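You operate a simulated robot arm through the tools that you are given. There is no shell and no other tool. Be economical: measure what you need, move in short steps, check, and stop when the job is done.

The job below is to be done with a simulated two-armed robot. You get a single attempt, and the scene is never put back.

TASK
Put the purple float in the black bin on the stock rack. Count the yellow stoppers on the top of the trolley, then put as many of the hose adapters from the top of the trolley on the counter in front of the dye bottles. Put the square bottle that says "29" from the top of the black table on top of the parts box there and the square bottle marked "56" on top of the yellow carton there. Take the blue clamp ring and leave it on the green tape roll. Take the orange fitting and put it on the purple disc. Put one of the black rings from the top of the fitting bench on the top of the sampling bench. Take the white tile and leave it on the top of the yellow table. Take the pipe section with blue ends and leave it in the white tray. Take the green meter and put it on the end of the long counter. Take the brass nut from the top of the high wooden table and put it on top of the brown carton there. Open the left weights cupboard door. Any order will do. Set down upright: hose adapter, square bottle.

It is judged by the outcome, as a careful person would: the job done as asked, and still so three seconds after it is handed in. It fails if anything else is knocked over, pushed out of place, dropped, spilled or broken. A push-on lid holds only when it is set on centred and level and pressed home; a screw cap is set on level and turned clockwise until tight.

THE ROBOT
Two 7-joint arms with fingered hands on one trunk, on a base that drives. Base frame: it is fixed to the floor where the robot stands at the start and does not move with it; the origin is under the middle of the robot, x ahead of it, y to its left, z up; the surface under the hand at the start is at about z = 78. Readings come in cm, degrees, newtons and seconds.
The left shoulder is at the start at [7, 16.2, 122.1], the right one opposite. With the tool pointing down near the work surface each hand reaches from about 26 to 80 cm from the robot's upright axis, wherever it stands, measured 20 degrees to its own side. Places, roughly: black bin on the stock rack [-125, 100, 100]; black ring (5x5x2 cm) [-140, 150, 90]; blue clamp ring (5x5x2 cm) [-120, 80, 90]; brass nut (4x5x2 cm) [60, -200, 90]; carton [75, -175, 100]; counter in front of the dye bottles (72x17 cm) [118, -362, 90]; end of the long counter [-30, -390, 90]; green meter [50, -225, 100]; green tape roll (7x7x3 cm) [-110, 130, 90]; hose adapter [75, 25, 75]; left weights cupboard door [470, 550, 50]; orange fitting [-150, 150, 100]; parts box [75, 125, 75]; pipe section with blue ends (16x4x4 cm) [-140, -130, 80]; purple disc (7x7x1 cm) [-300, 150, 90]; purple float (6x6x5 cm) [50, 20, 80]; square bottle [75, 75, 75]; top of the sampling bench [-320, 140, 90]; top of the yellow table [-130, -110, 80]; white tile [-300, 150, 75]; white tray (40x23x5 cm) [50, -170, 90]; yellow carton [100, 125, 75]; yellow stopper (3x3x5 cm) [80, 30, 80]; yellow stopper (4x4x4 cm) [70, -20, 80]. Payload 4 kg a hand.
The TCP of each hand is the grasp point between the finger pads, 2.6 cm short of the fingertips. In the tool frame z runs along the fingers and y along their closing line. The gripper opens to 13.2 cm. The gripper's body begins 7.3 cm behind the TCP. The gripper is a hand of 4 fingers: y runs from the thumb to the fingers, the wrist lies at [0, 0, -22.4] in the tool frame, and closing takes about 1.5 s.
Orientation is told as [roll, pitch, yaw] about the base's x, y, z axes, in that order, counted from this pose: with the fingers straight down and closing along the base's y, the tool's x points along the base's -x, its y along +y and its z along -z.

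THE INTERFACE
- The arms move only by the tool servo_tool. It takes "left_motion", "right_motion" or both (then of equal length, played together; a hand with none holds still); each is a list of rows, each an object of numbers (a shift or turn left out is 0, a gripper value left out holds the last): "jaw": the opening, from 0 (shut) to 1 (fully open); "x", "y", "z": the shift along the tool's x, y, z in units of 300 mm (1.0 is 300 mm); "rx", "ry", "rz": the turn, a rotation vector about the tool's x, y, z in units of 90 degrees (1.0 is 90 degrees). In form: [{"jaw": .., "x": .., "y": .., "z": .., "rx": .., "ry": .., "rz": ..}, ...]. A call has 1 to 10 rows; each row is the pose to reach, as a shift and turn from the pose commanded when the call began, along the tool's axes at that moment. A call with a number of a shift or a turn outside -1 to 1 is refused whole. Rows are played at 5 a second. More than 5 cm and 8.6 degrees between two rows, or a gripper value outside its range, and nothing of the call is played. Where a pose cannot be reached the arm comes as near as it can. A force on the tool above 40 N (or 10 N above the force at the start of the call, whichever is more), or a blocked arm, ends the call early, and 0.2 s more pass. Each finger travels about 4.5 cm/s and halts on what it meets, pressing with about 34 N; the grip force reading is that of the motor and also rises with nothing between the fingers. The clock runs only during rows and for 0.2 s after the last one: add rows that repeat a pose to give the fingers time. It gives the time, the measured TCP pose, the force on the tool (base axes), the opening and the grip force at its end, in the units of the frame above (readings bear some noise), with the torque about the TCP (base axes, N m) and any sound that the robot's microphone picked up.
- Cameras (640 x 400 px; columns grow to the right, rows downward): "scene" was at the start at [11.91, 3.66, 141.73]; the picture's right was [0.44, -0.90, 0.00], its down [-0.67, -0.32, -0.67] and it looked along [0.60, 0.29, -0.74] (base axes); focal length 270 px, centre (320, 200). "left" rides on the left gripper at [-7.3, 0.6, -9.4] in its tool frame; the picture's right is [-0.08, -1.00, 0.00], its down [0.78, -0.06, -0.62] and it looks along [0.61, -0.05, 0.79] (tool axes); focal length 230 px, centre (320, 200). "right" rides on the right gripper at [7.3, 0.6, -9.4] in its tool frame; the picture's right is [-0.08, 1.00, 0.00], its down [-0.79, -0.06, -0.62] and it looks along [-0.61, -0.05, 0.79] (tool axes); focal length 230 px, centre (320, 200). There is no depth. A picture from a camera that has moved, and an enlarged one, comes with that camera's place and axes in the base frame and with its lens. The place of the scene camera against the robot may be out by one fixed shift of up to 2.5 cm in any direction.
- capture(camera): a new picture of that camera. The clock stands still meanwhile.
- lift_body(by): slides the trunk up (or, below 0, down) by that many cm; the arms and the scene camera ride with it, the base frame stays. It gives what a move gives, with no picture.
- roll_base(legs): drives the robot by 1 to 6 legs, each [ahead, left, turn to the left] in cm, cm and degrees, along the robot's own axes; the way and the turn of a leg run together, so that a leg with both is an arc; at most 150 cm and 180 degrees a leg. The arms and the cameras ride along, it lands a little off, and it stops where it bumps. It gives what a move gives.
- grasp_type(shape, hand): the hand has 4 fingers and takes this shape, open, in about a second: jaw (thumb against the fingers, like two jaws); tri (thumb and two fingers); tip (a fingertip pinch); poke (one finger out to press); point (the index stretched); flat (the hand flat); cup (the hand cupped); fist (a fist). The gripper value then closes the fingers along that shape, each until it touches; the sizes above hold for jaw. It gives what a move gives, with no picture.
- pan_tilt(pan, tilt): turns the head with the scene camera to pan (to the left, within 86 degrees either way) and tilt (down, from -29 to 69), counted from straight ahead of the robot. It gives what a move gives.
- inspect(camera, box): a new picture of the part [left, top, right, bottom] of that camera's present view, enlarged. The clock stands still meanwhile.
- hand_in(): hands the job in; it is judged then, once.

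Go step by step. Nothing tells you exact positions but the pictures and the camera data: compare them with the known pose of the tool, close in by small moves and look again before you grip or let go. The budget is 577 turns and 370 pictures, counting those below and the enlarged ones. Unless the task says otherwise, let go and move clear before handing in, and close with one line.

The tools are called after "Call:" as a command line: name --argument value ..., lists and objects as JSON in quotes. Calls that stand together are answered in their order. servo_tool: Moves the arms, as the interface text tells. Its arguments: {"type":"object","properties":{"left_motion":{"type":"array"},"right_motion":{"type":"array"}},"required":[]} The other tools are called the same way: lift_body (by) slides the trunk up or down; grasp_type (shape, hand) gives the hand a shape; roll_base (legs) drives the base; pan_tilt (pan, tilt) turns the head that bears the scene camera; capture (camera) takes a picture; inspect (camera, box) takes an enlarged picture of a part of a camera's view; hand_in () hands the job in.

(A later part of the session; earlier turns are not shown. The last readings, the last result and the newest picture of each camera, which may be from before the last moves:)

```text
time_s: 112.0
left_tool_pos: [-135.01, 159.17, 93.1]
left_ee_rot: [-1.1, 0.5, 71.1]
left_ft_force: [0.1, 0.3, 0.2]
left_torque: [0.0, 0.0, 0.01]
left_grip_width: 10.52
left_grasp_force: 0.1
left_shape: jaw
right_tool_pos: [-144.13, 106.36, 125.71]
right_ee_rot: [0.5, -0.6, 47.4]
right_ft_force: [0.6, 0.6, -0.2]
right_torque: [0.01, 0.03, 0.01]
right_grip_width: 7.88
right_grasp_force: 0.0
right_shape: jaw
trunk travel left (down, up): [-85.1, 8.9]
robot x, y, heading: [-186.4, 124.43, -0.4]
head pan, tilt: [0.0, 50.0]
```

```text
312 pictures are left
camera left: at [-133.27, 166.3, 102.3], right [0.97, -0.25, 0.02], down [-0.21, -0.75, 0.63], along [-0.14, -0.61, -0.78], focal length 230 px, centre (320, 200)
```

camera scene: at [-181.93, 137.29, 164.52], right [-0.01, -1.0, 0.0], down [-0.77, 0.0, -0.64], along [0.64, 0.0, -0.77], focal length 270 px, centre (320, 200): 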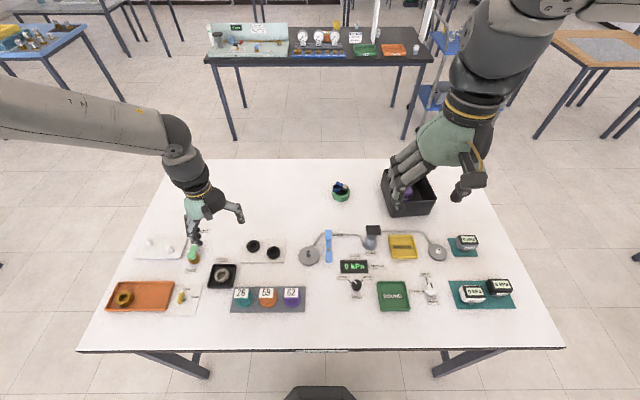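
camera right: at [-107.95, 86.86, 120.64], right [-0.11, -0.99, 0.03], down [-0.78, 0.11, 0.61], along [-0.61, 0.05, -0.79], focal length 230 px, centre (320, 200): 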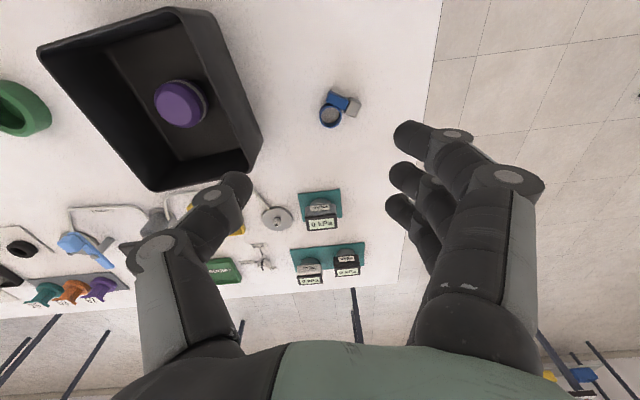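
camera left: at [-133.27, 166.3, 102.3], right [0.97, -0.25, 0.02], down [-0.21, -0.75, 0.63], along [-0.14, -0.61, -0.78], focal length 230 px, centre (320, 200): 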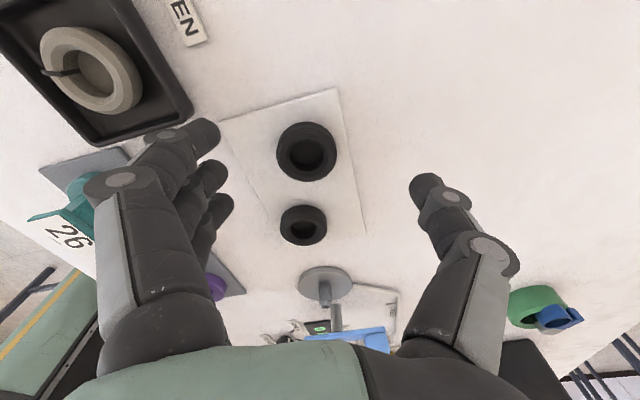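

Call:
servo_tool --left_motion '[{"x": 0.009, "y": 0.025}, {"x": 0.009, "y": 0.025}]'

Call:
lift_body --by -4.1

Call:
servo_tool --left_motion '[{"jaw": 0.6}, {"jaw": 0.4}, {"jaw": 0.2}, {"jaw": 0.0}, {"jaw": 0.0}, {"jaw": 0.0}, {"jaw": 0.0}, {"jaw": 0.0}]'

Call:
capture --camera "left"

```text
time_s: 112.6
left_tool_pos: [-135.7, 159.05, 93.05]
left_ee_rot: [-1.1, 0.6, 70.9]
left_ft_force: [-0.6, 0.0, -0.2]
left_torque: [0.03, 0.01, -0.02]
left_grip_width: 10.53
left_grasp_force: 0.2
left_shape: jaw
right_tool_pos: [-144.16, 106.19, 125.77]
right_ee_rot: [0.4, -0.7, 47.3]
right_ft_force: [-0.5, 0.1, 0.1]
right_torque: [0.02, 0.01, -0.01]
right_grip_width: 7.9
right_grasp_force: 0.1
right_shape: jaw
trunk travel left (down, up): [-85.1, 8.9]
robot x, y, heading: [-186.18, 124.26, -0.4]
head pan, tilt: [0.0, 50.0]
```

```text
time_s: 113.4
left_tool_pos: [-135.8, 159.06, 89.01]
left_ee_rot: [-1.1, 0.4, 71.0]
left_ft_force: [0.6, 0.9, 2.0]
left_torque: [0.07, 0.12, -0.06]
left_grip_width: 10.53
left_grasp_force: 0.0
left_shape: jaw
right_tool_pos: [-144.11, 106.12, 121.53]
right_ee_rot: [0.4, -0.6, 47.4]
right_ft_force: [-0.3, 0.6, 0.4]
right_torque: [0.0, 0.0, 0.0]
right_grip_width: 7.87
right_grasp_force: 0.1
right_shape: jaw
trunk travel left (down, up): [-81.0, 13.0]
robot x, y, heading: [-186.01, 124.26, -0.4]
head pan, tilt: [0.0, 50.0]
```

```text
time_s: 115.2
left_tool_pos: [-135.75, 159.07, 88.91]
left_ee_rot: [-1.1, 0.4, 71.0]
left_ft_force: [4.6, 4.2, 12.1]
left_torque: [0.17, 0.46, 0.1]
left_grip_width: 6.24
left_grasp_force: 34.1
left_shape: jaw
right_tool_pos: [-144.19, 106.03, 121.59]
right_ee_rot: [0.5, -0.6, 47.5]
right_ft_force: [0.5, -0.4, -0.1]
right_torque: [-0.01, 0.02, 0.0]
right_grip_width: 7.89
right_grasp_force: 0.0
right_shape: jaw
trunk travel left (down, up): [-81.0, 13.0]
robot x, y, heading: [-186.12, 123.98, -0.4]
head pan, tilt: [0.0, 50.0]
```

```text
311 pictures are left
camera left: at [-133.97, 166.28, 98.28], right [0.97, -0.25, 0.02], down [-0.21, -0.75, 0.63], along [-0.14, -0.61, -0.78], focal length 230 px, centre (320, 200)
```

left: 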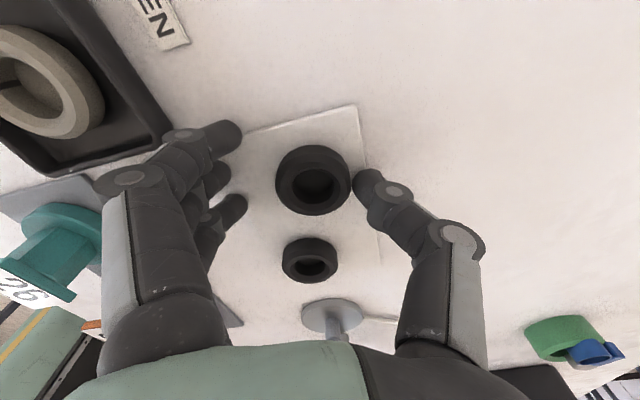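

The fingers press on the edge of the card; I open, rise a little and close again.

Call:
servo_tool --left_motion '[{"jaw": 0.65}, {"jaw": 0.8}, {"jaw": 0.8}]'

Call:
lift_body --by 0.8

Call:
capture --camera "left"

```text
time_s: 116.0
left_tool_pos: [-135.65, 158.89, 89.04]
left_ee_rot: [-1.2, 0.6, 70.8]
left_ft_force: [3.3, 2.0, 6.8]
left_torque: [0.27, 0.34, -0.21]
left_grip_width: 10.46
left_grasp_force: 0.0
left_shape: jaw
right_tool_pos: [-143.97, 106.06, 121.45]
right_ee_rot: [0.6, -0.6, 47.4]
right_ft_force: [-0.2, 0.6, 0.1]
right_torque: [0.03, 0.02, 0.03]
right_grip_width: 7.89
right_grasp_force: 0.0
right_shape: jaw
trunk travel left (down, up): [-81.0, 13.0]
robot x, y, heading: [-186.29, 123.8, -0.5]
head pan, tilt: [0.0, 50.0]
```

```text
time_s: 116.6
left_tool_pos: [-135.89, 158.95, 89.63]
left_ee_rot: [-1.1, 0.6, 70.9]
left_ft_force: [1.5, 0.1, -1.1]
left_torque: [0.02, -0.01, -0.04]
left_grip_width: 10.54
left_grasp_force: 0.0
left_shape: jaw
right_tool_pos: [-144.06, 106.13, 122.38]
right_ee_rot: [0.5, -0.5, 47.3]
right_ft_force: [0.8, -0.5, -1.3]
right_torque: [-0.01, 0.03, 0.02]
right_grip_width: 7.88
right_grasp_force: 0.0
right_shape: jaw
trunk travel left (down, up): [-81.8, 12.2]
robot x, y, heading: [-186.23, 124.25, -0.5]
head pan, tilt: [0.0, 50.0]
```

```text
310 pictures are left
camera left: at [-134.06, 166.25, 98.96], right [0.97, -0.25, 0.02], down [-0.21, -0.75, 0.63], along [-0.15, -0.61, -0.78], focal length 230 px, centre (320, 200)
```

left: 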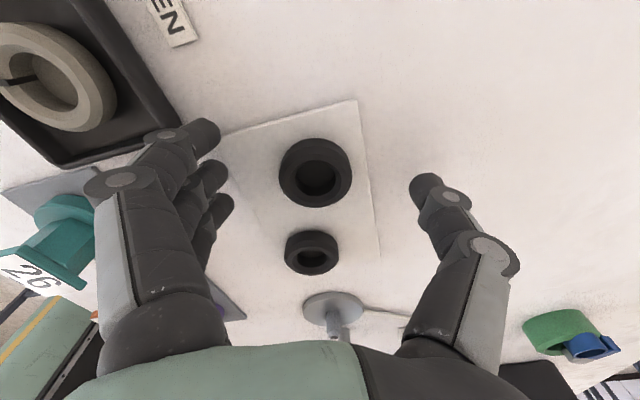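

Call:
servo_tool --left_motion '[{"jaw": 0.6}, {"jaw": 0.4}, {"jaw": 0.2}, {"jaw": 0.0}, {"jaw": 0.0}, {"jaw": 0.0}, {"jaw": 0.0}, {"jaw": 0.0}]'

Call:
capture --camera "left"

```text
time_s: 118.4
left_tool_pos: [-135.74, 159.04, 89.6]
left_ee_rot: [-1.1, 0.7, 71.0]
left_ft_force: [0.2, -0.1, 0.4]
left_torque: [0.01, 0.01, -0.01]
left_grip_width: 2.94
left_grasp_force: 34.2
left_shape: jaw
right_tool_pos: [-144.04, 106.18, 122.42]
right_ee_rot: [0.5, -0.4, 47.5]
right_ft_force: [0.0, -0.7, 0.6]
right_torque: [0.0, 0.01, 0.01]
right_grip_width: 7.87
right_grasp_force: 0.0
right_shape: jaw
trunk travel left (down, up): [-81.8, 12.2]
robot x, y, heading: [-186.16, 123.75, -0.6]
head pan, tilt: [0.0, 50.0]
```

```text
309 pictures are left
camera left: at [-134.01, 166.29, 98.99], right [0.97, -0.25, 0.02], down [-0.21, -0.75, 0.63], along [-0.14, -0.61, -0.78], focal length 230 px, centre (320, 200)
```

left: 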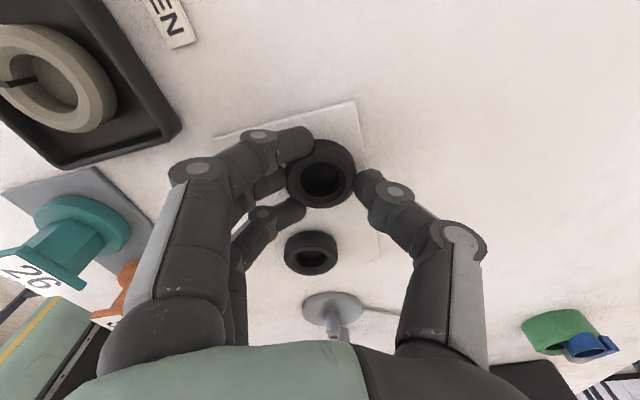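

The ring is gripped. I lift.

Call:
lift_body --by 12

Call:
capture --camera "left"

Call:
capture --camera "scene"

```text
time_s: 119.9
left_tool_pos: [-135.72, 159.06, 101.76]
left_ee_rot: [-1.2, 0.6, 71.0]
left_ft_force: [-0.4, -0.5, 0.3]
left_torque: [-0.02, -0.01, 0.02]
left_grip_width: 2.95
left_grasp_force: 33.8
left_shape: jaw
right_tool_pos: [-144.02, 106.21, 134.3]
right_ee_rot: [0.5, -0.5, 47.4]
right_ft_force: [-0.8, 0.0, -0.3]
right_torque: [-0.01, -0.01, 0.01]
right_grip_width: 7.86
right_grasp_force: 0.1
right_shape: jaw
trunk travel left (down, up): [-93.8, 0.2]
robot x, y, heading: [-185.57, 124.34, -0.4]
head pan, tilt: [0.0, 50.0]
```

```text
308 pictures are left
camera left: at [-134.0, 166.3, 110.97], right [0.97, -0.25, 0.02], down [-0.21, -0.75, 0.63], along [-0.14, -0.61, -0.78], focal length 230 px, centre (320, 200)
```

left: 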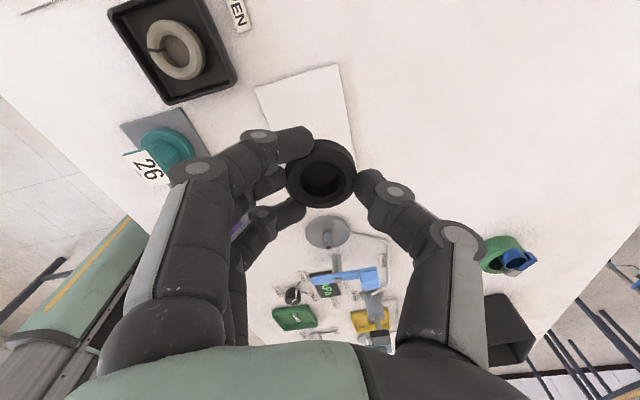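

```text
307 pictures are left
camera scene: at [-173.39, 124.22, 165.23], right [-0.01, -1.0, 0.0], down [-0.77, 0.01, -0.64], along [0.64, 0.0, -0.77], focal length 270 px, centre (320, 200)
```

scene: 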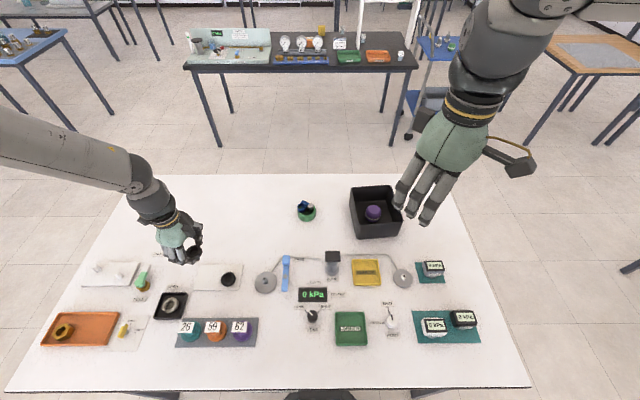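

Ring held. Now I shift the base so the right hand can take the orange fitting.

Call:
roll_base --legs '[[-8, 0, 0], [0, 20, 0]]'

Call:
servo_tool --right_motion '[{"rz": -0.09, "y": 0.0}, {"rz": -0.18}, {"rz": -0.27}, {"rz": -0.36}, {"rz": -0.47}]'

Call:
capture --camera "right"

```text
time_s: 122.1
left_tool_pos: [-143.49, 178.74, 101.76]
left_ee_rot: [-1.0, 0.4, 70.9]
left_ft_force: [0.7, -0.8, 0.5]
left_torque: [0.06, 0.01, -0.02]
left_grip_width: 2.94
left_grasp_force: 33.7
left_shape: jaw
right_tool_pos: [-151.87, 125.7, 134.15]
right_ee_rot: [0.7, -0.7, 47.4]
right_ft_force: [0.3, -0.3, -0.8]
right_torque: [-0.01, 0.03, -0.01]
right_grip_width: 7.87
right_grasp_force: 0.0
right_shape: jaw
trunk travel left (down, up): [-93.8, 0.2]
robot x, y, heading: [-193.54, 144.15, -0.3]
head pan, tilt: [0.0, 50.0]
```

```text
refused: row 5 steps farther than a row can; nothing moved
```

```text
306 pictures are left
camera right: at [-157.31, 120.57, 143.44], right [-0.68, 0.73, 0.01], down [0.58, 0.53, 0.62], along [0.45, 0.43, -0.78], focal length 230 px, centre (320, 200)
```

right: 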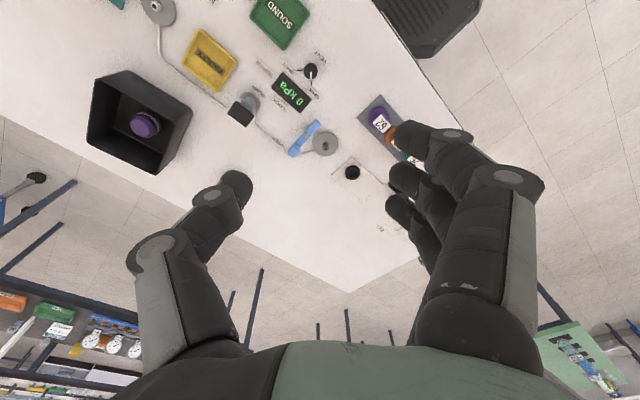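

Call:
servo_tool --right_motion '[{"rz": -0.07, "x": -0.087, "y": 0.09}, {"rz": -0.14, "x": -0.174, "y": 0.18}, {"rz": -0.21, "x": -0.261, "y": 0.27}, {"rz": -0.28, "x": -0.348, "y": 0.36}, {"rz": -0.35, "x": -0.435, "y": 0.45}, {"rz": -0.42, "x": -0.522, "y": 0.54}, {"rz": -0.475, "x": -0.61, "y": 0.633}]'

Call:
capture --camera "right"

```text
time_s: 123.7
left_tool_pos: [-143.68, 179.37, 101.64]
left_ee_rot: [-1.2, 0.7, 70.9]
left_ft_force: [0.0, 0.0, -0.5]
left_torque: [-0.02, 0.04, 0.01]
left_grip_width: 2.92
left_grasp_force: 33.9
left_shape: jaw
right_tool_pos: [-153.56, 152.87, 134.75]
right_ee_rot: [-0.1, -0.6, 90.1]
right_ft_force: [-0.2, -0.2, 0.3]
right_torque: [-0.02, -0.01, 0.01]
right_grip_width: 7.86
right_grasp_force: 0.0
right_shape: jaw
trunk travel left (down, up): [-93.8, 0.2]
robot x, y, heading: [-193.87, 144.19, -0.3]
head pan, tilt: [0.0, 50.0]
```

```text
305 pictures are left
camera right: at [-154.2, 145.41, 143.89], right [-1.0, 0.07, 0.0], down [0.06, 0.78, 0.62], along [0.05, 0.62, -0.78], focal length 230 px, centre (320, 200)
```

right: 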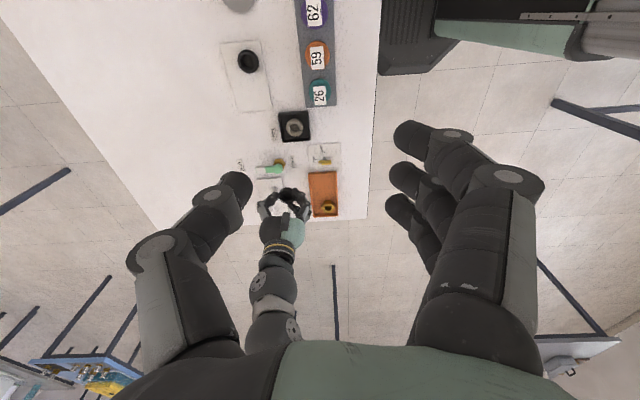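

Call:
servo_tool --right_motion '[{"x": 0.05, "y": -0.01, "z": 0.16}, {"x": 0.05, "y": -0.01, "z": 0.32}, {"x": 0.05, "y": -0.01, "z": 0.48}, {"x": 0.05, "y": -0.01, "z": 0.64}, {"x": 0.05, "y": -0.01, "z": 0.8}, {"x": 0.05, "y": -0.01, "z": 0.96}]'

Call:
capture --camera "right"

```text
refused: row 1 steps farther than a row can; nothing moved
```

```text
304 pictures are left
camera right: at [-154.2, 145.41, 143.89], right [-1.0, 0.07, 0.0], down [0.06, 0.78, 0.62], along [0.05, 0.62, -0.78], focal length 230 px, centre (320, 200)
```

right: 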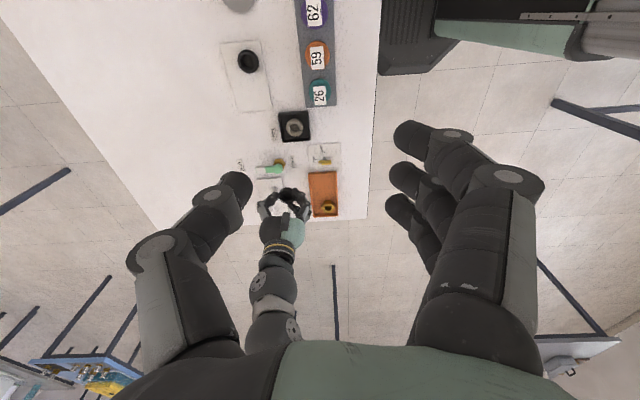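

Call:
servo_tool --right_motion '[{"x": 0.05, "y": -0.01, "z": 0.14}, {"x": 0.05, "y": -0.01, "z": 0.3}, {"x": 0.05, "y": -0.01, "z": 0.46}, {"x": 0.05, "y": -0.01, "z": 0.62}, {"x": 0.05, "y": -0.01, "z": 0.78}, {"x": 0.05, "y": -0.01, "z": 0.9}]'

Call:
capture --camera "right"

```text
time_s: 125.1
left_tool_pos: [-143.59, 179.17, 101.67]
left_ee_rot: [-1.1, 0.7, 70.9]
left_ft_force: [0.0, -0.2, 0.0]
left_torque: [0.05, 0.04, 0.02]
left_grip_width: 2.94
left_grasp_force: 33.7
left_shape: jaw
right_tool_pos: [-153.12, 151.49, 107.62]
right_ee_rot: [0.0, -0.7, 90.2]
right_ft_force: [-0.1, 0.4, -0.2]
right_torque: [0.0, -0.01, -0.01]
right_grip_width: 7.89
right_grasp_force: 0.0
right_shape: jaw
trunk travel left (down, up): [-93.8, 0.2]
robot x, y, heading: [-193.74, 144.04, -0.7]
head pan, tilt: [0.0, 50.0]
```

```text
303 pictures are left
camera right: at [-153.79, 144.05, 116.75], right [-1.0, 0.08, 0.0], down [0.06, 0.78, 0.63], along [0.05, 0.62, -0.78], focal length 230 px, centre (320, 200)
```

right: 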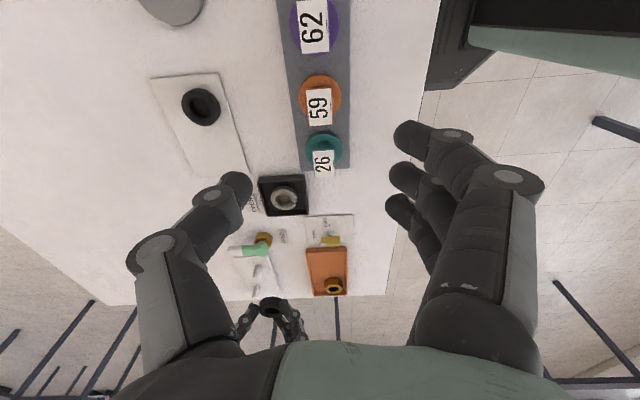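

Call:
servo_tool --right_motion '[{"z": 0.12, "jaw": 0.7}, {"z": 0.24}, {"z": 0.36}, {"z": 0.46}]'

Call:
capture --camera "right"

```text
time_s: 126.1
left_tool_pos: [-143.58, 179.19, 101.64]
left_ee_rot: [-1.1, 0.6, 70.8]
left_ft_force: [-0.3, -0.1, -0.4]
left_torque: [-0.01, 0.0, -0.02]
left_grip_width: 2.92
left_grasp_force: 34.4
left_shape: jaw
right_tool_pos: [-153.15, 151.45, 93.78]
right_ee_rot: [0.0, -0.7, 90.2]
right_ft_force: [0.1, -0.9, -0.2]
right_torque: [-0.03, -0.02, -0.02]
right_grip_width: 9.2
right_grasp_force: 0.0
right_shape: jaw
trunk travel left (down, up): [-93.8, 0.2]
robot x, y, heading: [-193.62, 143.89, -0.4]
head pan, tilt: [0.0, 50.0]
```

```text
302 pictures are left
camera right: at [-153.78, 144.09, 102.98], right [-1.0, 0.08, 0.0], down [0.06, 0.78, 0.63], along [0.05, 0.62, -0.78], focal length 230 px, centre (320, 200)
```

right: 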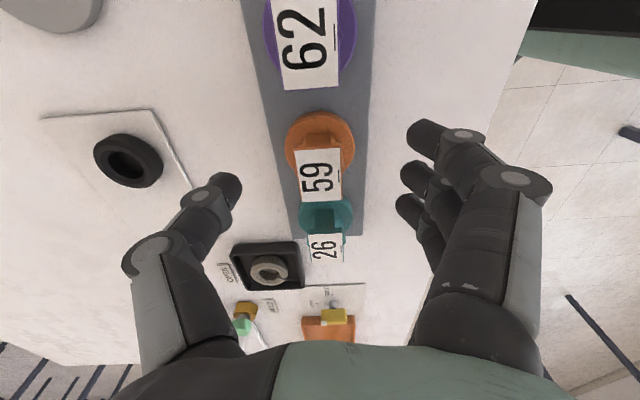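

Call:
servo_tool --right_motion '[{"z": 0.06}, {"z": 0.115}, {"z": 0.115, "jaw": 0.4}, {"z": 0.115, "jaw": 0.2}, {"z": 0.115, "jaw": 0.0}, {"z": 0.115, "jaw": 0.0}, {"z": 0.115, "jaw": 0.0}, {"z": 0.115, "jaw": 0.0}]'

Call:
capture --camera "right"

```text
time_s: 127.9
left_tool_pos: [-143.61, 179.11, 101.75]
left_ee_rot: [-1.2, 0.6, 70.9]
left_ft_force: [0.0, 0.1, -0.2]
left_torque: [0.04, 0.02, 0.0]
left_grip_width: 2.97
left_grasp_force: 33.5
left_shape: jaw
right_tool_pos: [-153.23, 151.68, 90.5]
right_ee_rot: [0.0, -0.7, 90.1]
right_ft_force: [0.6, -0.6, 0.6]
right_torque: [-0.03, 0.01, -0.01]
right_grip_width: 1.19
right_grasp_force: 16.8
right_shape: jaw
trunk travel left (down, up): [-93.8, 0.2]
robot x, y, heading: [-193.82, 144.29, -0.3]
head pan, tilt: [0.0, 50.0]
```

```text
301 pictures are left
camera right: at [-153.87, 144.2, 99.59], right [-1.0, 0.08, 0.0], down [0.06, 0.78, 0.63], along [0.05, 0.62, -0.78], focal length 230 px, centre (320, 200)
```

right: 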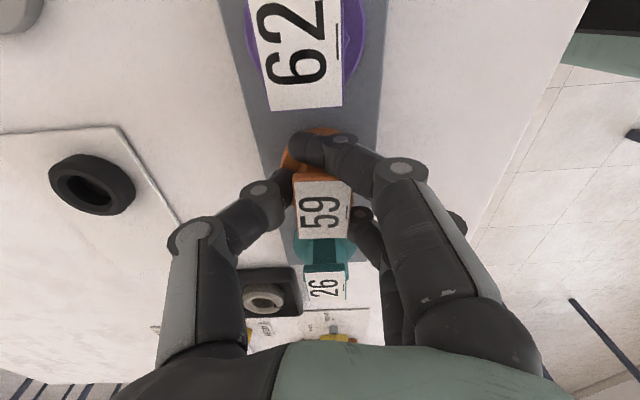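

Call:
servo_tool --right_motion '[{}, {}, {"z": -0.1}, {"z": -0.2}, {"z": -0.3}, {"z": -0.4}, {"z": -0.5}]'

Call:
capture --camera "right"

Call:
inspect --camera "scene" --box '[80, 180, 400, 380]'

```text
time_s: 129.5
left_tool_pos: [-143.66, 179.03, 101.72]
left_ee_rot: [-1.1, 0.6, 70.9]
left_ft_force: [0.4, -0.9, -1.0]
left_torque: [-0.01, 0.0, 0.0]
left_grip_width: 2.95
left_grasp_force: 33.9
left_shape: jaw
right_tool_pos: [-153.36, 151.32, 105.35]
right_ee_rot: [0.0, -0.7, 90.0]
right_ft_force: [-0.5, 0.5, -1.1]
right_torque: [0.0, -0.03, -0.03]
right_grip_width: 1.05
right_grasp_force: 33.9
right_shape: jaw
trunk travel left (down, up): [-93.8, 0.2]
robot x, y, heading: [-193.66, 144.15, -0.6]
head pan, tilt: [0.0, 50.0]
```

```text
300 pictures are left
camera right: at [-153.91, 143.93, 114.59], right [-1.0, 0.08, 0.0], down [0.06, 0.78, 0.63], along [0.05, 0.62, -0.78], focal length 230 px, centre (320, 200)
```

right: 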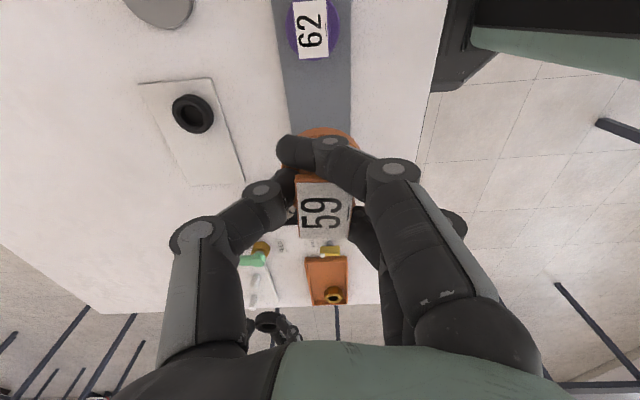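

```text
2.00 times, centred on (240, 280) of scene
camera zoom: at [-181.39, 144.33, 165.24], right [-0.01, -1.0, 0.0], down [-0.77, 0.01, -0.64], along [0.64, -0.01, -0.77], focal length 540 px, centre (480, 40)
```

zoom: 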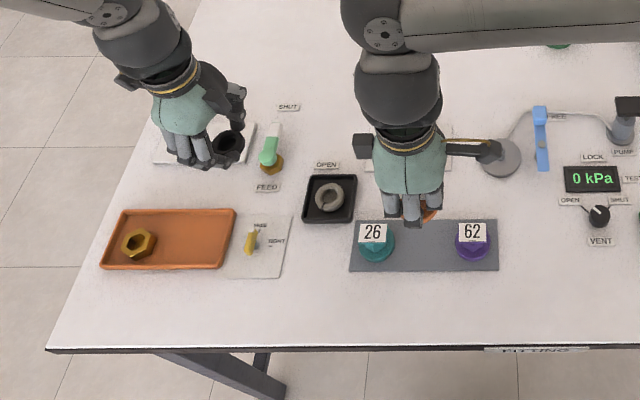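

Both are held: ring in the left, orange fitting in the right. I back off and turn to the sampling bench.

Call:
roll_base --legs '[[-12, 0, 0], [0, 0, 90], [0, 0, 90]]'

Call:
pan_tilt --pan 0 --tilt 35

Call:
capture --camera "scene"

```text
time_s: 138.4
left_tool_pos: [-256.4, 110.02, 101.73]
left_ee_rot: [-1.2, 0.6, -109.9]
left_ft_force: [-0.2, -0.2, -0.4]
left_torque: [-0.01, 0.03, 0.01]
left_grip_width: 2.9
left_grasp_force: 34.2
left_shape: jaw
right_tool_pos: [-246.65, 137.6, 105.31]
right_ee_rot: [0.0, -0.8, -90.6]
right_ft_force: [0.1, 0.3, -1.1]
right_torque: [-0.01, -0.02, -0.03]
right_grip_width: 1.02
right_grasp_force: 34.0
right_shape: jaw
trunk travel left (down, up): [-93.8, 0.2]
robot x, y, heading: [-206.02, 143.88, 178.8]
head pan, tilt: [0.0, 50.0]
```

```text
time_s: 139.2
left_tool_pos: [-256.45, 109.94, 101.77]
left_ee_rot: [-1.1, 0.6, -109.8]
left_ft_force: [0.0, -0.5, -0.3]
left_torque: [0.01, 0.02, 0.0]
left_grip_width: 2.88
left_grasp_force: 34.3
left_shape: jaw
right_tool_pos: [-246.42, 137.53, 105.28]
right_ee_rot: [-0.1, -0.7, -90.5]
right_ft_force: [-0.4, -1.0, -0.6]
right_torque: [-0.07, -0.03, -0.02]
right_grip_width: 1.01
right_grasp_force: 34.1
right_shape: jaw
trunk travel left (down, up): [-93.8, 0.2]
robot x, y, heading: [-206.0, 144.13, 178.8]
head pan, tilt: [0.0, 35.0]
```

```text
298 pictures are left
camera scene: at [-219.79, 144.72, 167.41], right [0.02, 1.0, 0.0], down [0.57, -0.01, -0.82], along [-0.82, 0.02, -0.57], focal length 270 px, centre (320, 200)
```

scene: 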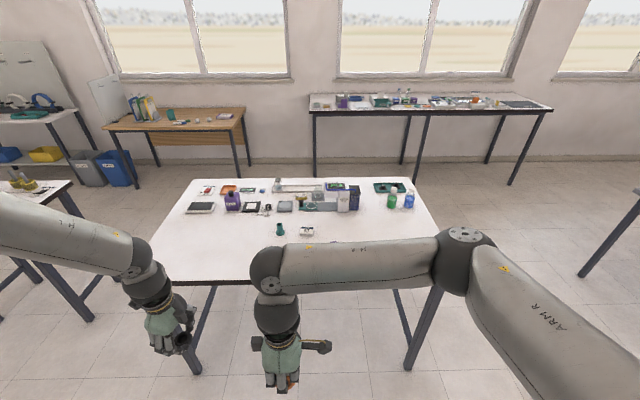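

Call:
inspect --camera "scene" --box '[170, 165, 430, 285]'

```text
2.46 times, centred on (300, 225) of scene
camera zoom: at [-219.79, 144.72, 167.41], right [0.02, 1.0, 0.0], down [0.57, -0.01, -0.82], along [-0.82, 0.02, -0.57], focal length 664 px, centre (369, 138)
```

zoom: 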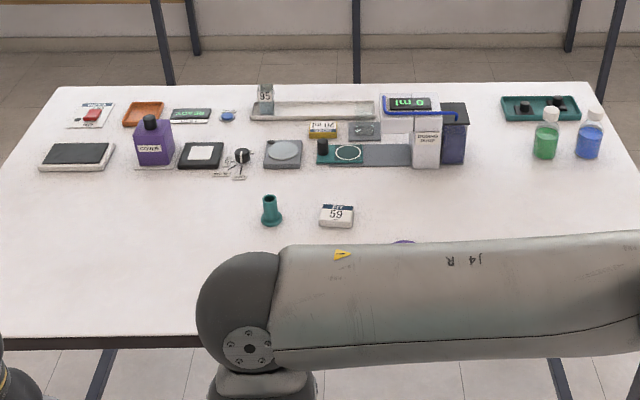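

Call:
roll_base --legs '[[0, 0, 1.2], [40, 0, 0]]'

Call:
servo_tool --right_motion '[{"z": -0.15}, {"z": -0.3}]'

Call:
pan_tilt --pan 0 --tilt 45

Call:
capture --camera "scene"

Call:
capture --camera "left"

Call:
capture --camera "right"

```text
time_s: 142.0
left_tool_pos: [-295.68, 108.72, 101.89]
left_ee_rot: [-1.2, 0.6, -108.5]
left_ft_force: [-0.6, 0.8, 0.5]
left_torque: [-0.01, 0.06, 0.01]
left_grip_width: 2.9
left_grasp_force: 33.9
left_shape: jaw
right_tool_pos: [-286.16, 136.65, 105.44]
right_ee_rot: [-0.1, -0.7, -89.3]
right_ft_force: [0.5, 0.1, -0.4]
right_torque: [0.02, 0.01, -0.02]
right_grip_width: 1.01
right_grasp_force: 34.4
right_shape: jaw
trunk travel left (down, up): [-93.8, 0.2]
robot x, y, heading: [-245.89, 144.15, -179.8]
head pan, tilt: [0.0, 35.0]
```

```text
time_s: 142.6
left_tool_pos: [-295.66, 108.79, 101.75]
left_ee_rot: [-1.3, 0.6, -108.5]
left_ft_force: [-0.5, 0.4, -1.1]
left_torque: [-0.01, 0.02, 0.0]
left_grip_width: 2.89
left_grasp_force: 34.4
left_shape: jaw
right_tool_pos: [-286.18, 136.64, 114.46]
right_ee_rot: [-0.1, -0.7, -89.3]
right_ft_force: [0.8, -0.9, -0.8]
right_torque: [-0.02, 0.02, -0.02]
right_grip_width: 1.02
right_grasp_force: 34.5
right_shape: jaw
trunk travel left (down, up): [-93.8, 0.2]
robot x, y, heading: [-245.65, 143.91, -179.6]
head pan, tilt: [0.0, 35.0]
```

```text
time_s: 143.3
left_tool_pos: [-295.75, 108.76, 101.77]
left_ee_rot: [-1.1, 0.5, -108.6]
left_ft_force: [-0.4, 0.2, -0.6]
left_torque: [0.01, -0.01, -0.01]
left_grip_width: 2.88
left_grasp_force: 34.1
left_shape: jaw
right_tool_pos: [-286.5, 136.58, 114.43]
right_ee_rot: [-0.1, -0.7, -89.3]
right_ft_force: [-0.1, 0.0, 0.1]
right_torque: [0.01, 0.01, -0.03]
right_grip_width: 1.0
right_grasp_force: 34.4
right_shape: jaw
trunk travel left (down, up): [-93.8, 0.2]
robot x, y, heading: [-245.92, 144.1, -180.0]
head pan, tilt: [0.0, 45.0]
```

```text
296 pictures are left
camera scene: at [-259.23, 144.36, 165.94], right [0.0, 1.0, 0.0], down [0.71, 0.0, -0.71], along [-0.71, 0.0, -0.71], focal length 270 px, centre (320, 200)
```

scene: 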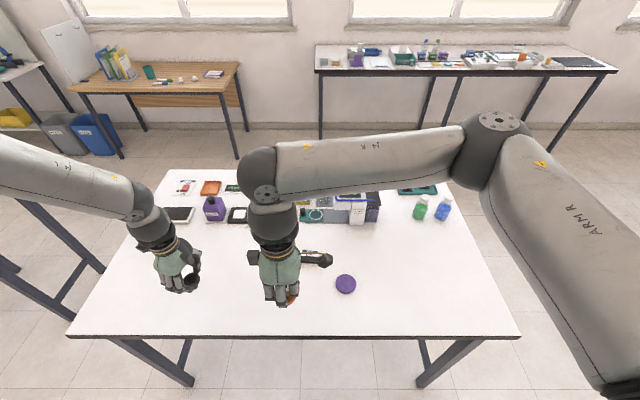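

```text
295 pictures are left
camera left: at [-297.34, 101.5, 111.0], right [-0.97, 0.24, 0.02], down [0.2, 0.75, 0.63], along [0.14, 0.61, -0.78], focal length 230 px, centre (320, 200)
```

left: 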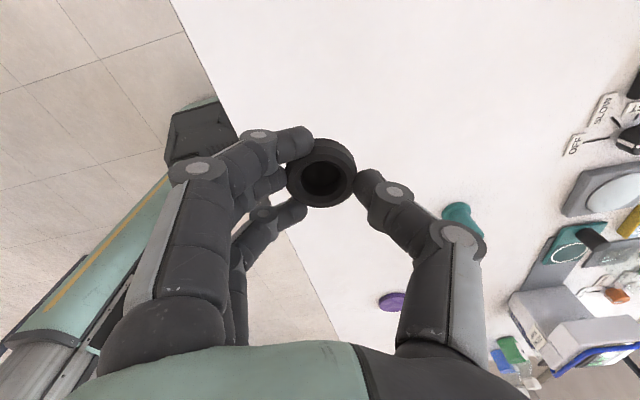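

```text
294 pictures are left
camera right: at [-286.02, 144.01, 123.55], right [1.0, -0.07, 0.0], down [-0.05, -0.78, 0.63], along [-0.04, -0.63, -0.78], focal length 230 px, centre (320, 200)
```

right: 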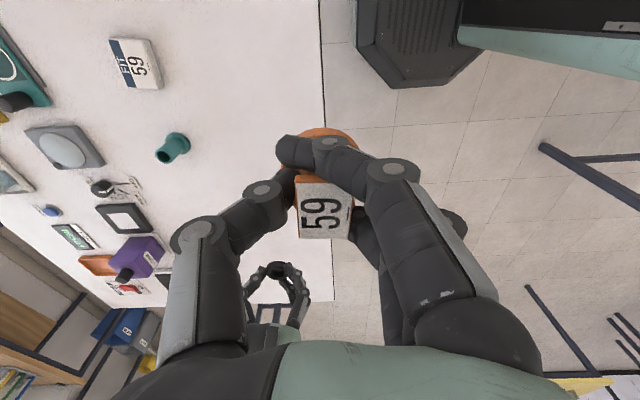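

The area under the left hand is free bench. I lower the black ring there.

Call:
lift_body --by -11.5

Call:
capture --camera "left"

Call:
inspect --camera "scene" --box '[80, 180, 280, 340]'

```text
time_s: 144.8
left_tool_pos: [-295.6, 108.69, 90.16]
left_ee_rot: [-1.2, 0.5, -108.5]
left_ft_force: [-0.6, 0.0, -1.0]
left_torque: [-0.03, 0.0, -0.03]
left_grip_width: 2.9
left_grasp_force: 34.4
left_shape: jaw
right_tool_pos: [-286.51, 136.62, 102.94]
right_ee_rot: [0.1, -0.7, -89.3]
right_ft_force: [-0.5, -0.4, -0.7]
right_torque: [-0.02, 0.01, 0.01]
right_grip_width: 1.01
right_grasp_force: 34.1
right_shape: jaw
trunk travel left (down, up): [-82.3, 11.7]
robot x, y, heading: [-246.25, 144.2, -179.7]
head pan, tilt: [0.0, 45.0]
```

```text
293 pictures are left
camera left: at [-297.37, 101.5, 99.5], right [-0.97, 0.24, 0.02], down [0.2, 0.75, 0.63], along [0.14, 0.61, -0.78], focal length 230 px, centre (320, 200)
```

left: 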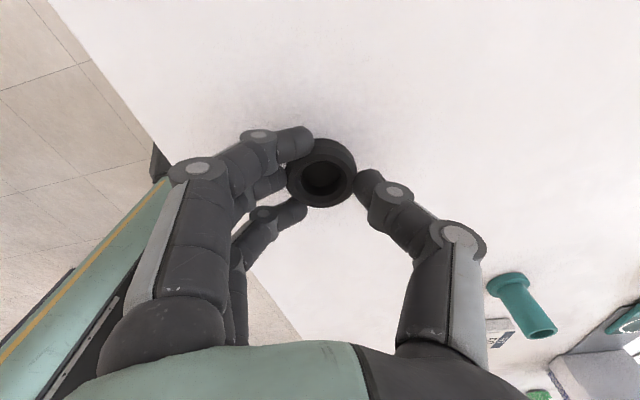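

```text
2.50 times, centred on (180, 260) of scene
camera zoom: at [-259.25, 144.35, 154.44], right [0.0, 1.0, 0.0], down [0.71, 0.0, -0.71], along [-0.71, 0.0, -0.71], focal length 675 px, centre (670, 50)
```

zoom: 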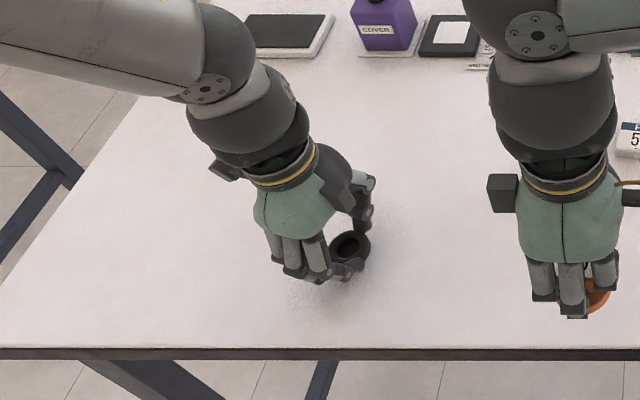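

Call:
lift_body --by -0.8

Call:
lift_body --by -0.5

```text
time_s: 145.4
left_tool_pos: [-295.69, 108.71, 89.44]
left_ee_rot: [-1.0, 0.5, -108.5]
left_ft_force: [0.6, -0.2, 0.2]
left_torque: [-0.05, -0.04, 0.01]
left_grip_width: 2.85
left_grasp_force: 33.9
left_shape: jaw
right_tool_pos: [-286.43, 136.61, 102.14]
right_ee_rot: [0.0, -0.7, -89.3]
right_ft_force: [0.9, -0.4, -1.2]
right_torque: [0.04, -0.01, 0.02]
right_grip_width: 1.01
right_grasp_force: 33.8
right_shape: jaw
trunk travel left (down, up): [-81.5, 12.5]
robot x, y, heading: [-245.79, 144.05, -179.5]
head pan, tilt: [0.0, 45.0]
```

```text
time_s: 145.9
left_tool_pos: [-295.71, 108.86, 89.02]
left_ee_rot: [-1.2, 0.5, -108.5]
left_ft_force: [2.0, -1.4, 17.2]
left_torque: [-0.08, -0.17, 0.0]
left_grip_width: 2.94
left_grasp_force: 33.8
left_shape: jaw
right_tool_pos: [-286.33, 136.61, 101.62]
right_ee_rot: [-0.1, -0.8, -89.4]
right_ft_force: [0.2, -1.3, -1.1]
right_torque: [0.03, 0.03, 0.01]
right_grip_width: 1.01
right_grasp_force: 33.8
right_shape: jaw
trunk travel left (down, up): [-81.0, 13.0]
robot x, y, heading: [-245.96, 144.21, -179.7]
head pan, tilt: [0.0, 45.0]
```

Contact is felt; I release the ring and raise.

Call:
lift_body --by 0.2

Call:
servo_tool --left_motion '[{"jaw": 0.3}, {"jaw": 0.4}, {"jaw": 0.5}, {"jaw": 0.6}, {"jaw": 0.7}]'

Call:
lift_body --by 12

Call:
capture --camera "left"

```text
time_s: 146.4
left_tool_pos: [-295.67, 108.82, 89.09]
left_ee_rot: [-1.0, 0.6, -108.5]
left_ft_force: [-1.0, -2.0, 5.2]
left_torque: [-0.09, -0.07, 0.0]
left_grip_width: 2.91
left_grasp_force: 33.4
left_shape: jaw
right_tool_pos: [-286.39, 136.64, 101.79]
right_ee_rot: [0.0, -0.8, -89.3]
right_ft_force: [0.7, -0.1, -0.9]
right_torque: [0.04, -0.01, 0.0]
right_grip_width: 1.01
right_grasp_force: 34.1
right_shape: jaw
trunk travel left (down, up): [-81.2, 12.8]
robot x, y, heading: [-245.85, 144.32, -179.9]
head pan, tilt: [0.0, 45.0]
```

```text
time_s: 147.6
left_tool_pos: [-295.81, 108.74, 88.99]
left_ee_rot: [-1.1, 0.6, -108.5]
left_ft_force: [0.0, 0.1, 0.0]
left_torque: [0.02, 0.01, -0.02]
left_grip_width: 9.21
left_grasp_force: 0.1
left_shape: jaw
right_tool_pos: [-286.4, 136.56, 101.79]
right_ee_rot: [0.0, -0.7, -89.4]
right_ft_force: [-1.1, -0.3, -0.5]
right_torque: [0.0, -0.03, 0.0]
right_grip_width: 1.04
right_grasp_force: 34.3
right_shape: jaw
trunk travel left (down, up): [-81.2, 12.8]
robot x, y, heading: [-246.07, 143.98, -180.1]
head pan, tilt: [0.0, 45.0]
```

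```text
time_s: 149.1
left_tool_pos: [-295.76, 108.7, 101.13]
left_ee_rot: [-1.1, 0.6, -108.5]
left_ft_force: [-0.2, 0.0, -0.8]
left_torque: [-0.01, -0.03, -0.02]
left_grip_width: 9.16
left_grasp_force: 0.0
left_shape: jaw
right_tool_pos: [-286.46, 136.56, 113.78]
right_ee_rot: [0.0, -0.8, -89.3]
right_ft_force: [0.0, -0.3, -0.1]
right_torque: [0.02, -0.02, -0.05]
right_grip_width: 1.0
right_grasp_force: 34.1
right_shape: jaw
trunk travel left (down, up): [-93.2, 0.8]
robot x, y, heading: [-245.8, 144.37, -179.9]
head pan, tilt: [0.0, 45.0]
```

```text
291 pictures are left
camera left: at [-297.38, 101.49, 110.37], right [-0.97, 0.24, 0.02], down [0.2, 0.75, 0.63], along [0.14, 0.61, -0.78], focal length 230 px, centre (320, 200)
```

left: 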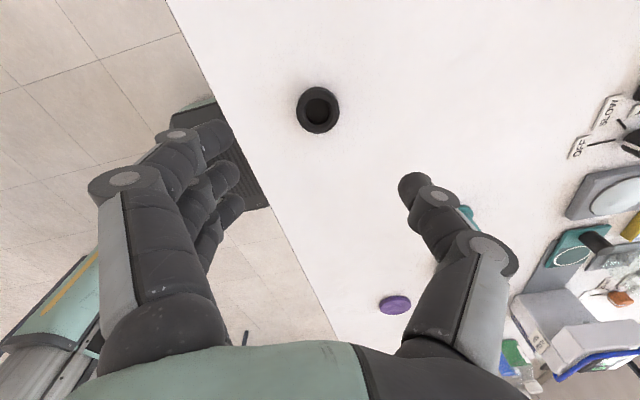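

Ring placed well. Now I bring the orange fitting over the purple disc at about (-301, 152).

Call:
servo_tool --right_motion '[{"x": 0.105, "y": -0.097}, {"x": 0.21, "y": -0.194}, {"x": 0.315, "y": -0.29}, {"x": 0.42, "y": -0.387}, {"x": 0.523, "y": -0.483}]'

Call:
capture --camera "right"

Call:
capture --camera "scene"

```text
time_s: 150.3
left_tool_pos: [-295.77, 108.97, 101.15]
left_ee_rot: [-1.0, 0.6, -108.5]
left_ft_force: [0.3, 0.6, 0.5]
left_torque: [-0.01, -0.05, 0.0]
left_grip_width: 9.21
left_grasp_force: 0.1
left_shape: jaw
right_tool_pos: [-301.16, 152.43, 113.52]
right_ee_rot: [0.0, -0.8, -89.2]
right_ft_force: [-0.6, 0.3, 0.3]
right_torque: [-0.01, -0.02, 0.04]
right_grip_width: 1.03
right_grasp_force: 34.4
right_shape: jaw
trunk travel left (down, up): [-93.2, 0.8]
robot x, y, heading: [-246.28, 144.24, -179.5]
head pan, tilt: [0.0, 45.0]
```

```text
290 pictures are left
camera right: at [-300.75, 159.83, 122.66], right [1.0, -0.07, 0.0], down [-0.05, -0.78, 0.63], along [-0.04, -0.63, -0.78], focal length 230 px, centre (320, 200)
```

right: 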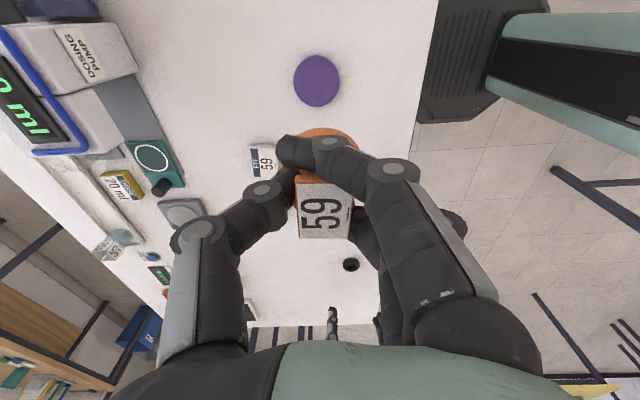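

```text
289 pictures are left
camera scene: at [-259.38, 144.58, 165.32], right [0.0, 1.0, 0.0], down [0.71, 0.0, -0.71], along [-0.71, 0.0, -0.71], focal length 270 px, centre (320, 200)
```

scene: 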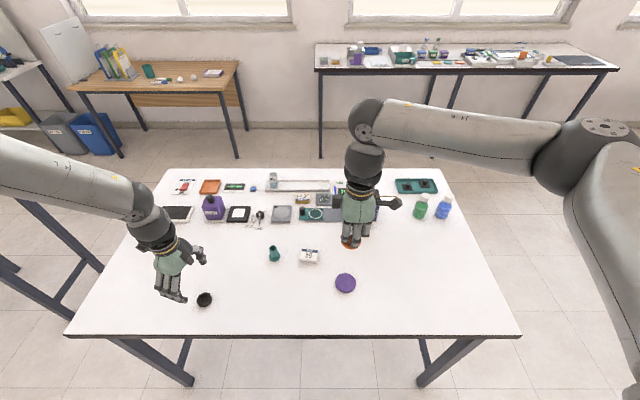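

Call:
servo_tool --right_motion '[{"y": -0.013, "z": 0.15}, {"y": -0.013, "z": 0.3}, {"y": -0.013, "z": 0.45}, {"y": -0.013, "z": 0.6}, {"y": -0.013, "z": 0.68}]'

Call:
capture --camera "right"

Call:
inspect --camera "scene" --box '[270, 180, 450, 320]'

```text
time_s: 151.5
left_tool_pos: [-295.75, 108.85, 101.11]
left_ee_rot: [-1.2, 0.6, -108.5]
left_ft_force: [0.0, 0.2, 0.2]
left_torque: [0.0, 0.0, 0.0]
left_grip_width: 9.21
left_grasp_force: 0.1
left_shape: jaw
right_tool_pos: [-301.58, 152.07, 93.17]
right_ee_rot: [0.0, -0.7, -89.4]
right_ft_force: [-0.1, 0.2, -0.6]
right_torque: [0.0, 0.02, -0.01]
right_grip_width: 1.03
right_grasp_force: 33.4
right_shape: jaw
trunk travel left (down, up): [-93.2, 0.8]
robot x, y, heading: [-245.67, 144.5, -179.7]
head pan, tilt: [0.0, 45.0]
```

```text
288 pictures are left
camera right: at [-301.22, 159.41, 102.33], right [1.0, -0.07, 0.0], down [-0.05, -0.78, 0.63], along [-0.04, -0.62, -0.78], focal length 230 px, centre (320, 200)
```

right: 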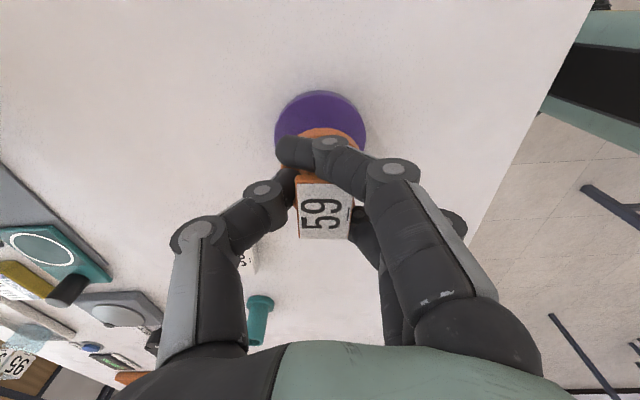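

```text
2.86 times, centred on (360, 250) of scene
camera zoom: at [-259.34, 144.39, 165.33], right [0.0, 1.0, 0.0], down [0.71, 0.0, -0.71], along [-0.71, 0.0, -0.71], focal length 771 px, centre (206, 57)
```

zoom: 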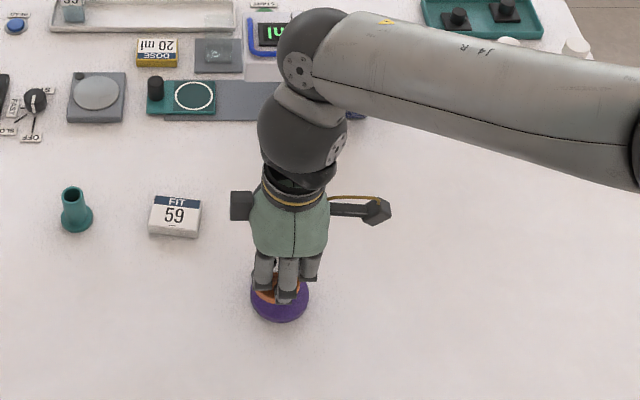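

Call:
servo_tool --right_motion '[{"x": 0.02}, {"x": 0.02, "z": 0.03}, {"x": 0.02, "z": 0.055}]'

Call:
servo_tool --right_motion '[{"z": 0.01}, {"z": 0.02}]'

Call:
capture --camera "right"

```text
time_s: 152.3
left_tool_pos: [-295.7, 108.68, 101.11]
left_ee_rot: [-1.1, 0.6, -108.6]
left_ft_force: [-1.0, 0.1, -0.4]
left_torque: [0.0, -0.03, 0.0]
left_grip_width: 9.19
left_grasp_force: 0.1
left_shape: jaw
right_tool_pos: [-301.62, 152.46, 91.56]
right_ee_rot: [-0.1, -0.8, -89.4]
right_ft_force: [-0.4, -0.1, -0.7]
right_torque: [0.01, -0.03, 0.03]
right_grip_width: 1.03
right_grasp_force: 34.0
right_shape: jaw
trunk travel left (down, up): [-93.2, 0.8]
robot x, y, heading: [-245.83, 144.38, -179.8]
head pan, tilt: [0.0, 45.0]
```

```text
time_s: 152.9
left_tool_pos: [-295.68, 108.85, 101.12]
left_ee_rot: [-1.0, 0.5, -108.4]
left_ft_force: [0.3, -0.1, 0.1]
left_torque: [-0.03, 0.0, -0.02]
left_grip_width: 9.18
left_grasp_force: 0.1
left_shape: jaw
right_tool_pos: [-301.47, 152.39, 91.07]
right_ee_rot: [0.1, -0.7, -89.3]
right_ft_force: [0.0, 0.9, 0.5]
right_torque: [-0.03, 0.02, -0.01]
right_grip_width: 1.01
right_grasp_force: 34.2
right_shape: jaw
trunk travel left (down, up): [-93.2, 0.8]
robot x, y, heading: [-245.68, 144.1, -179.5]
head pan, tilt: [0.0, 45.0]
```

```text
286 pictures are left
camera right: at [-301.12, 159.81, 100.18], right [1.0, -0.07, 0.0], down [-0.05, -0.78, 0.63], along [-0.04, -0.63, -0.78], focal length 230 px, centre (320, 200)
```

right: 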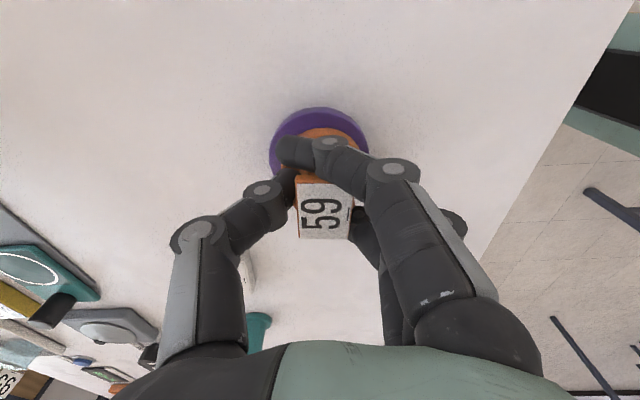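

Call:
servo_tool --right_motion '[{"z": 0.01}, {"z": 0.01}]'

Call:
servo_tool --right_motion '[{"z": 0.01}, {"z": 0.01}]'

```text
time_s: 153.5
left_tool_pos: [-295.7, 108.75, 101.3]
left_ee_rot: [-1.2, 0.7, -108.6]
left_ft_force: [-0.4, 0.3, 0.4]
left_torque: [0.01, -0.02, 0.0]
left_grip_width: 9.22
left_grasp_force: 0.1
left_shape: jaw
right_tool_pos: [-301.5, 152.4, 90.81]
right_ee_rot: [-0.2, -0.9, -89.4]
right_ft_force: [-1.0, 2.3, 18.9]
right_torque: [-0.15, -0.19, 0.0]
right_grip_width: 1.02
right_grasp_force: 33.9
right_shape: jaw
trunk travel left (down, up): [-93.2, 0.8]
robot x, y, heading: [-246.19, 144.28, -180.0]
head pan, tilt: [0.0, 45.0]
```

```text
time_s: 154.2
left_tool_pos: [-295.65, 108.82, 101.18]
left_ee_rot: [-1.0, 0.7, -108.4]
left_ft_force: [-0.7, 0.1, -0.2]
left_torque: [-0.01, -0.02, -0.02]
left_grip_width: 9.2
left_grasp_force: 0.0
left_shape: jaw
right_tool_pos: [-301.79, 152.21, 90.9]
right_ee_rot: [-0.5, -1.0, -89.4]
right_ft_force: [5.0, 3.3, 24.3]
right_torque: [-0.08, -0.4, 0.06]
right_grip_width: 1.16
right_grasp_force: 33.9
right_shape: jaw
trunk travel left (down, up): [-93.2, 0.8]
robot x, y, heading: [-246.18, 144.12, -179.9]
head pan, tilt: [0.0, 45.0]
stopped in row 2 (right hand): the force on the tool passed its limit at 42 N (the readings are from after the stop); the commanded pose is now the measured one
```

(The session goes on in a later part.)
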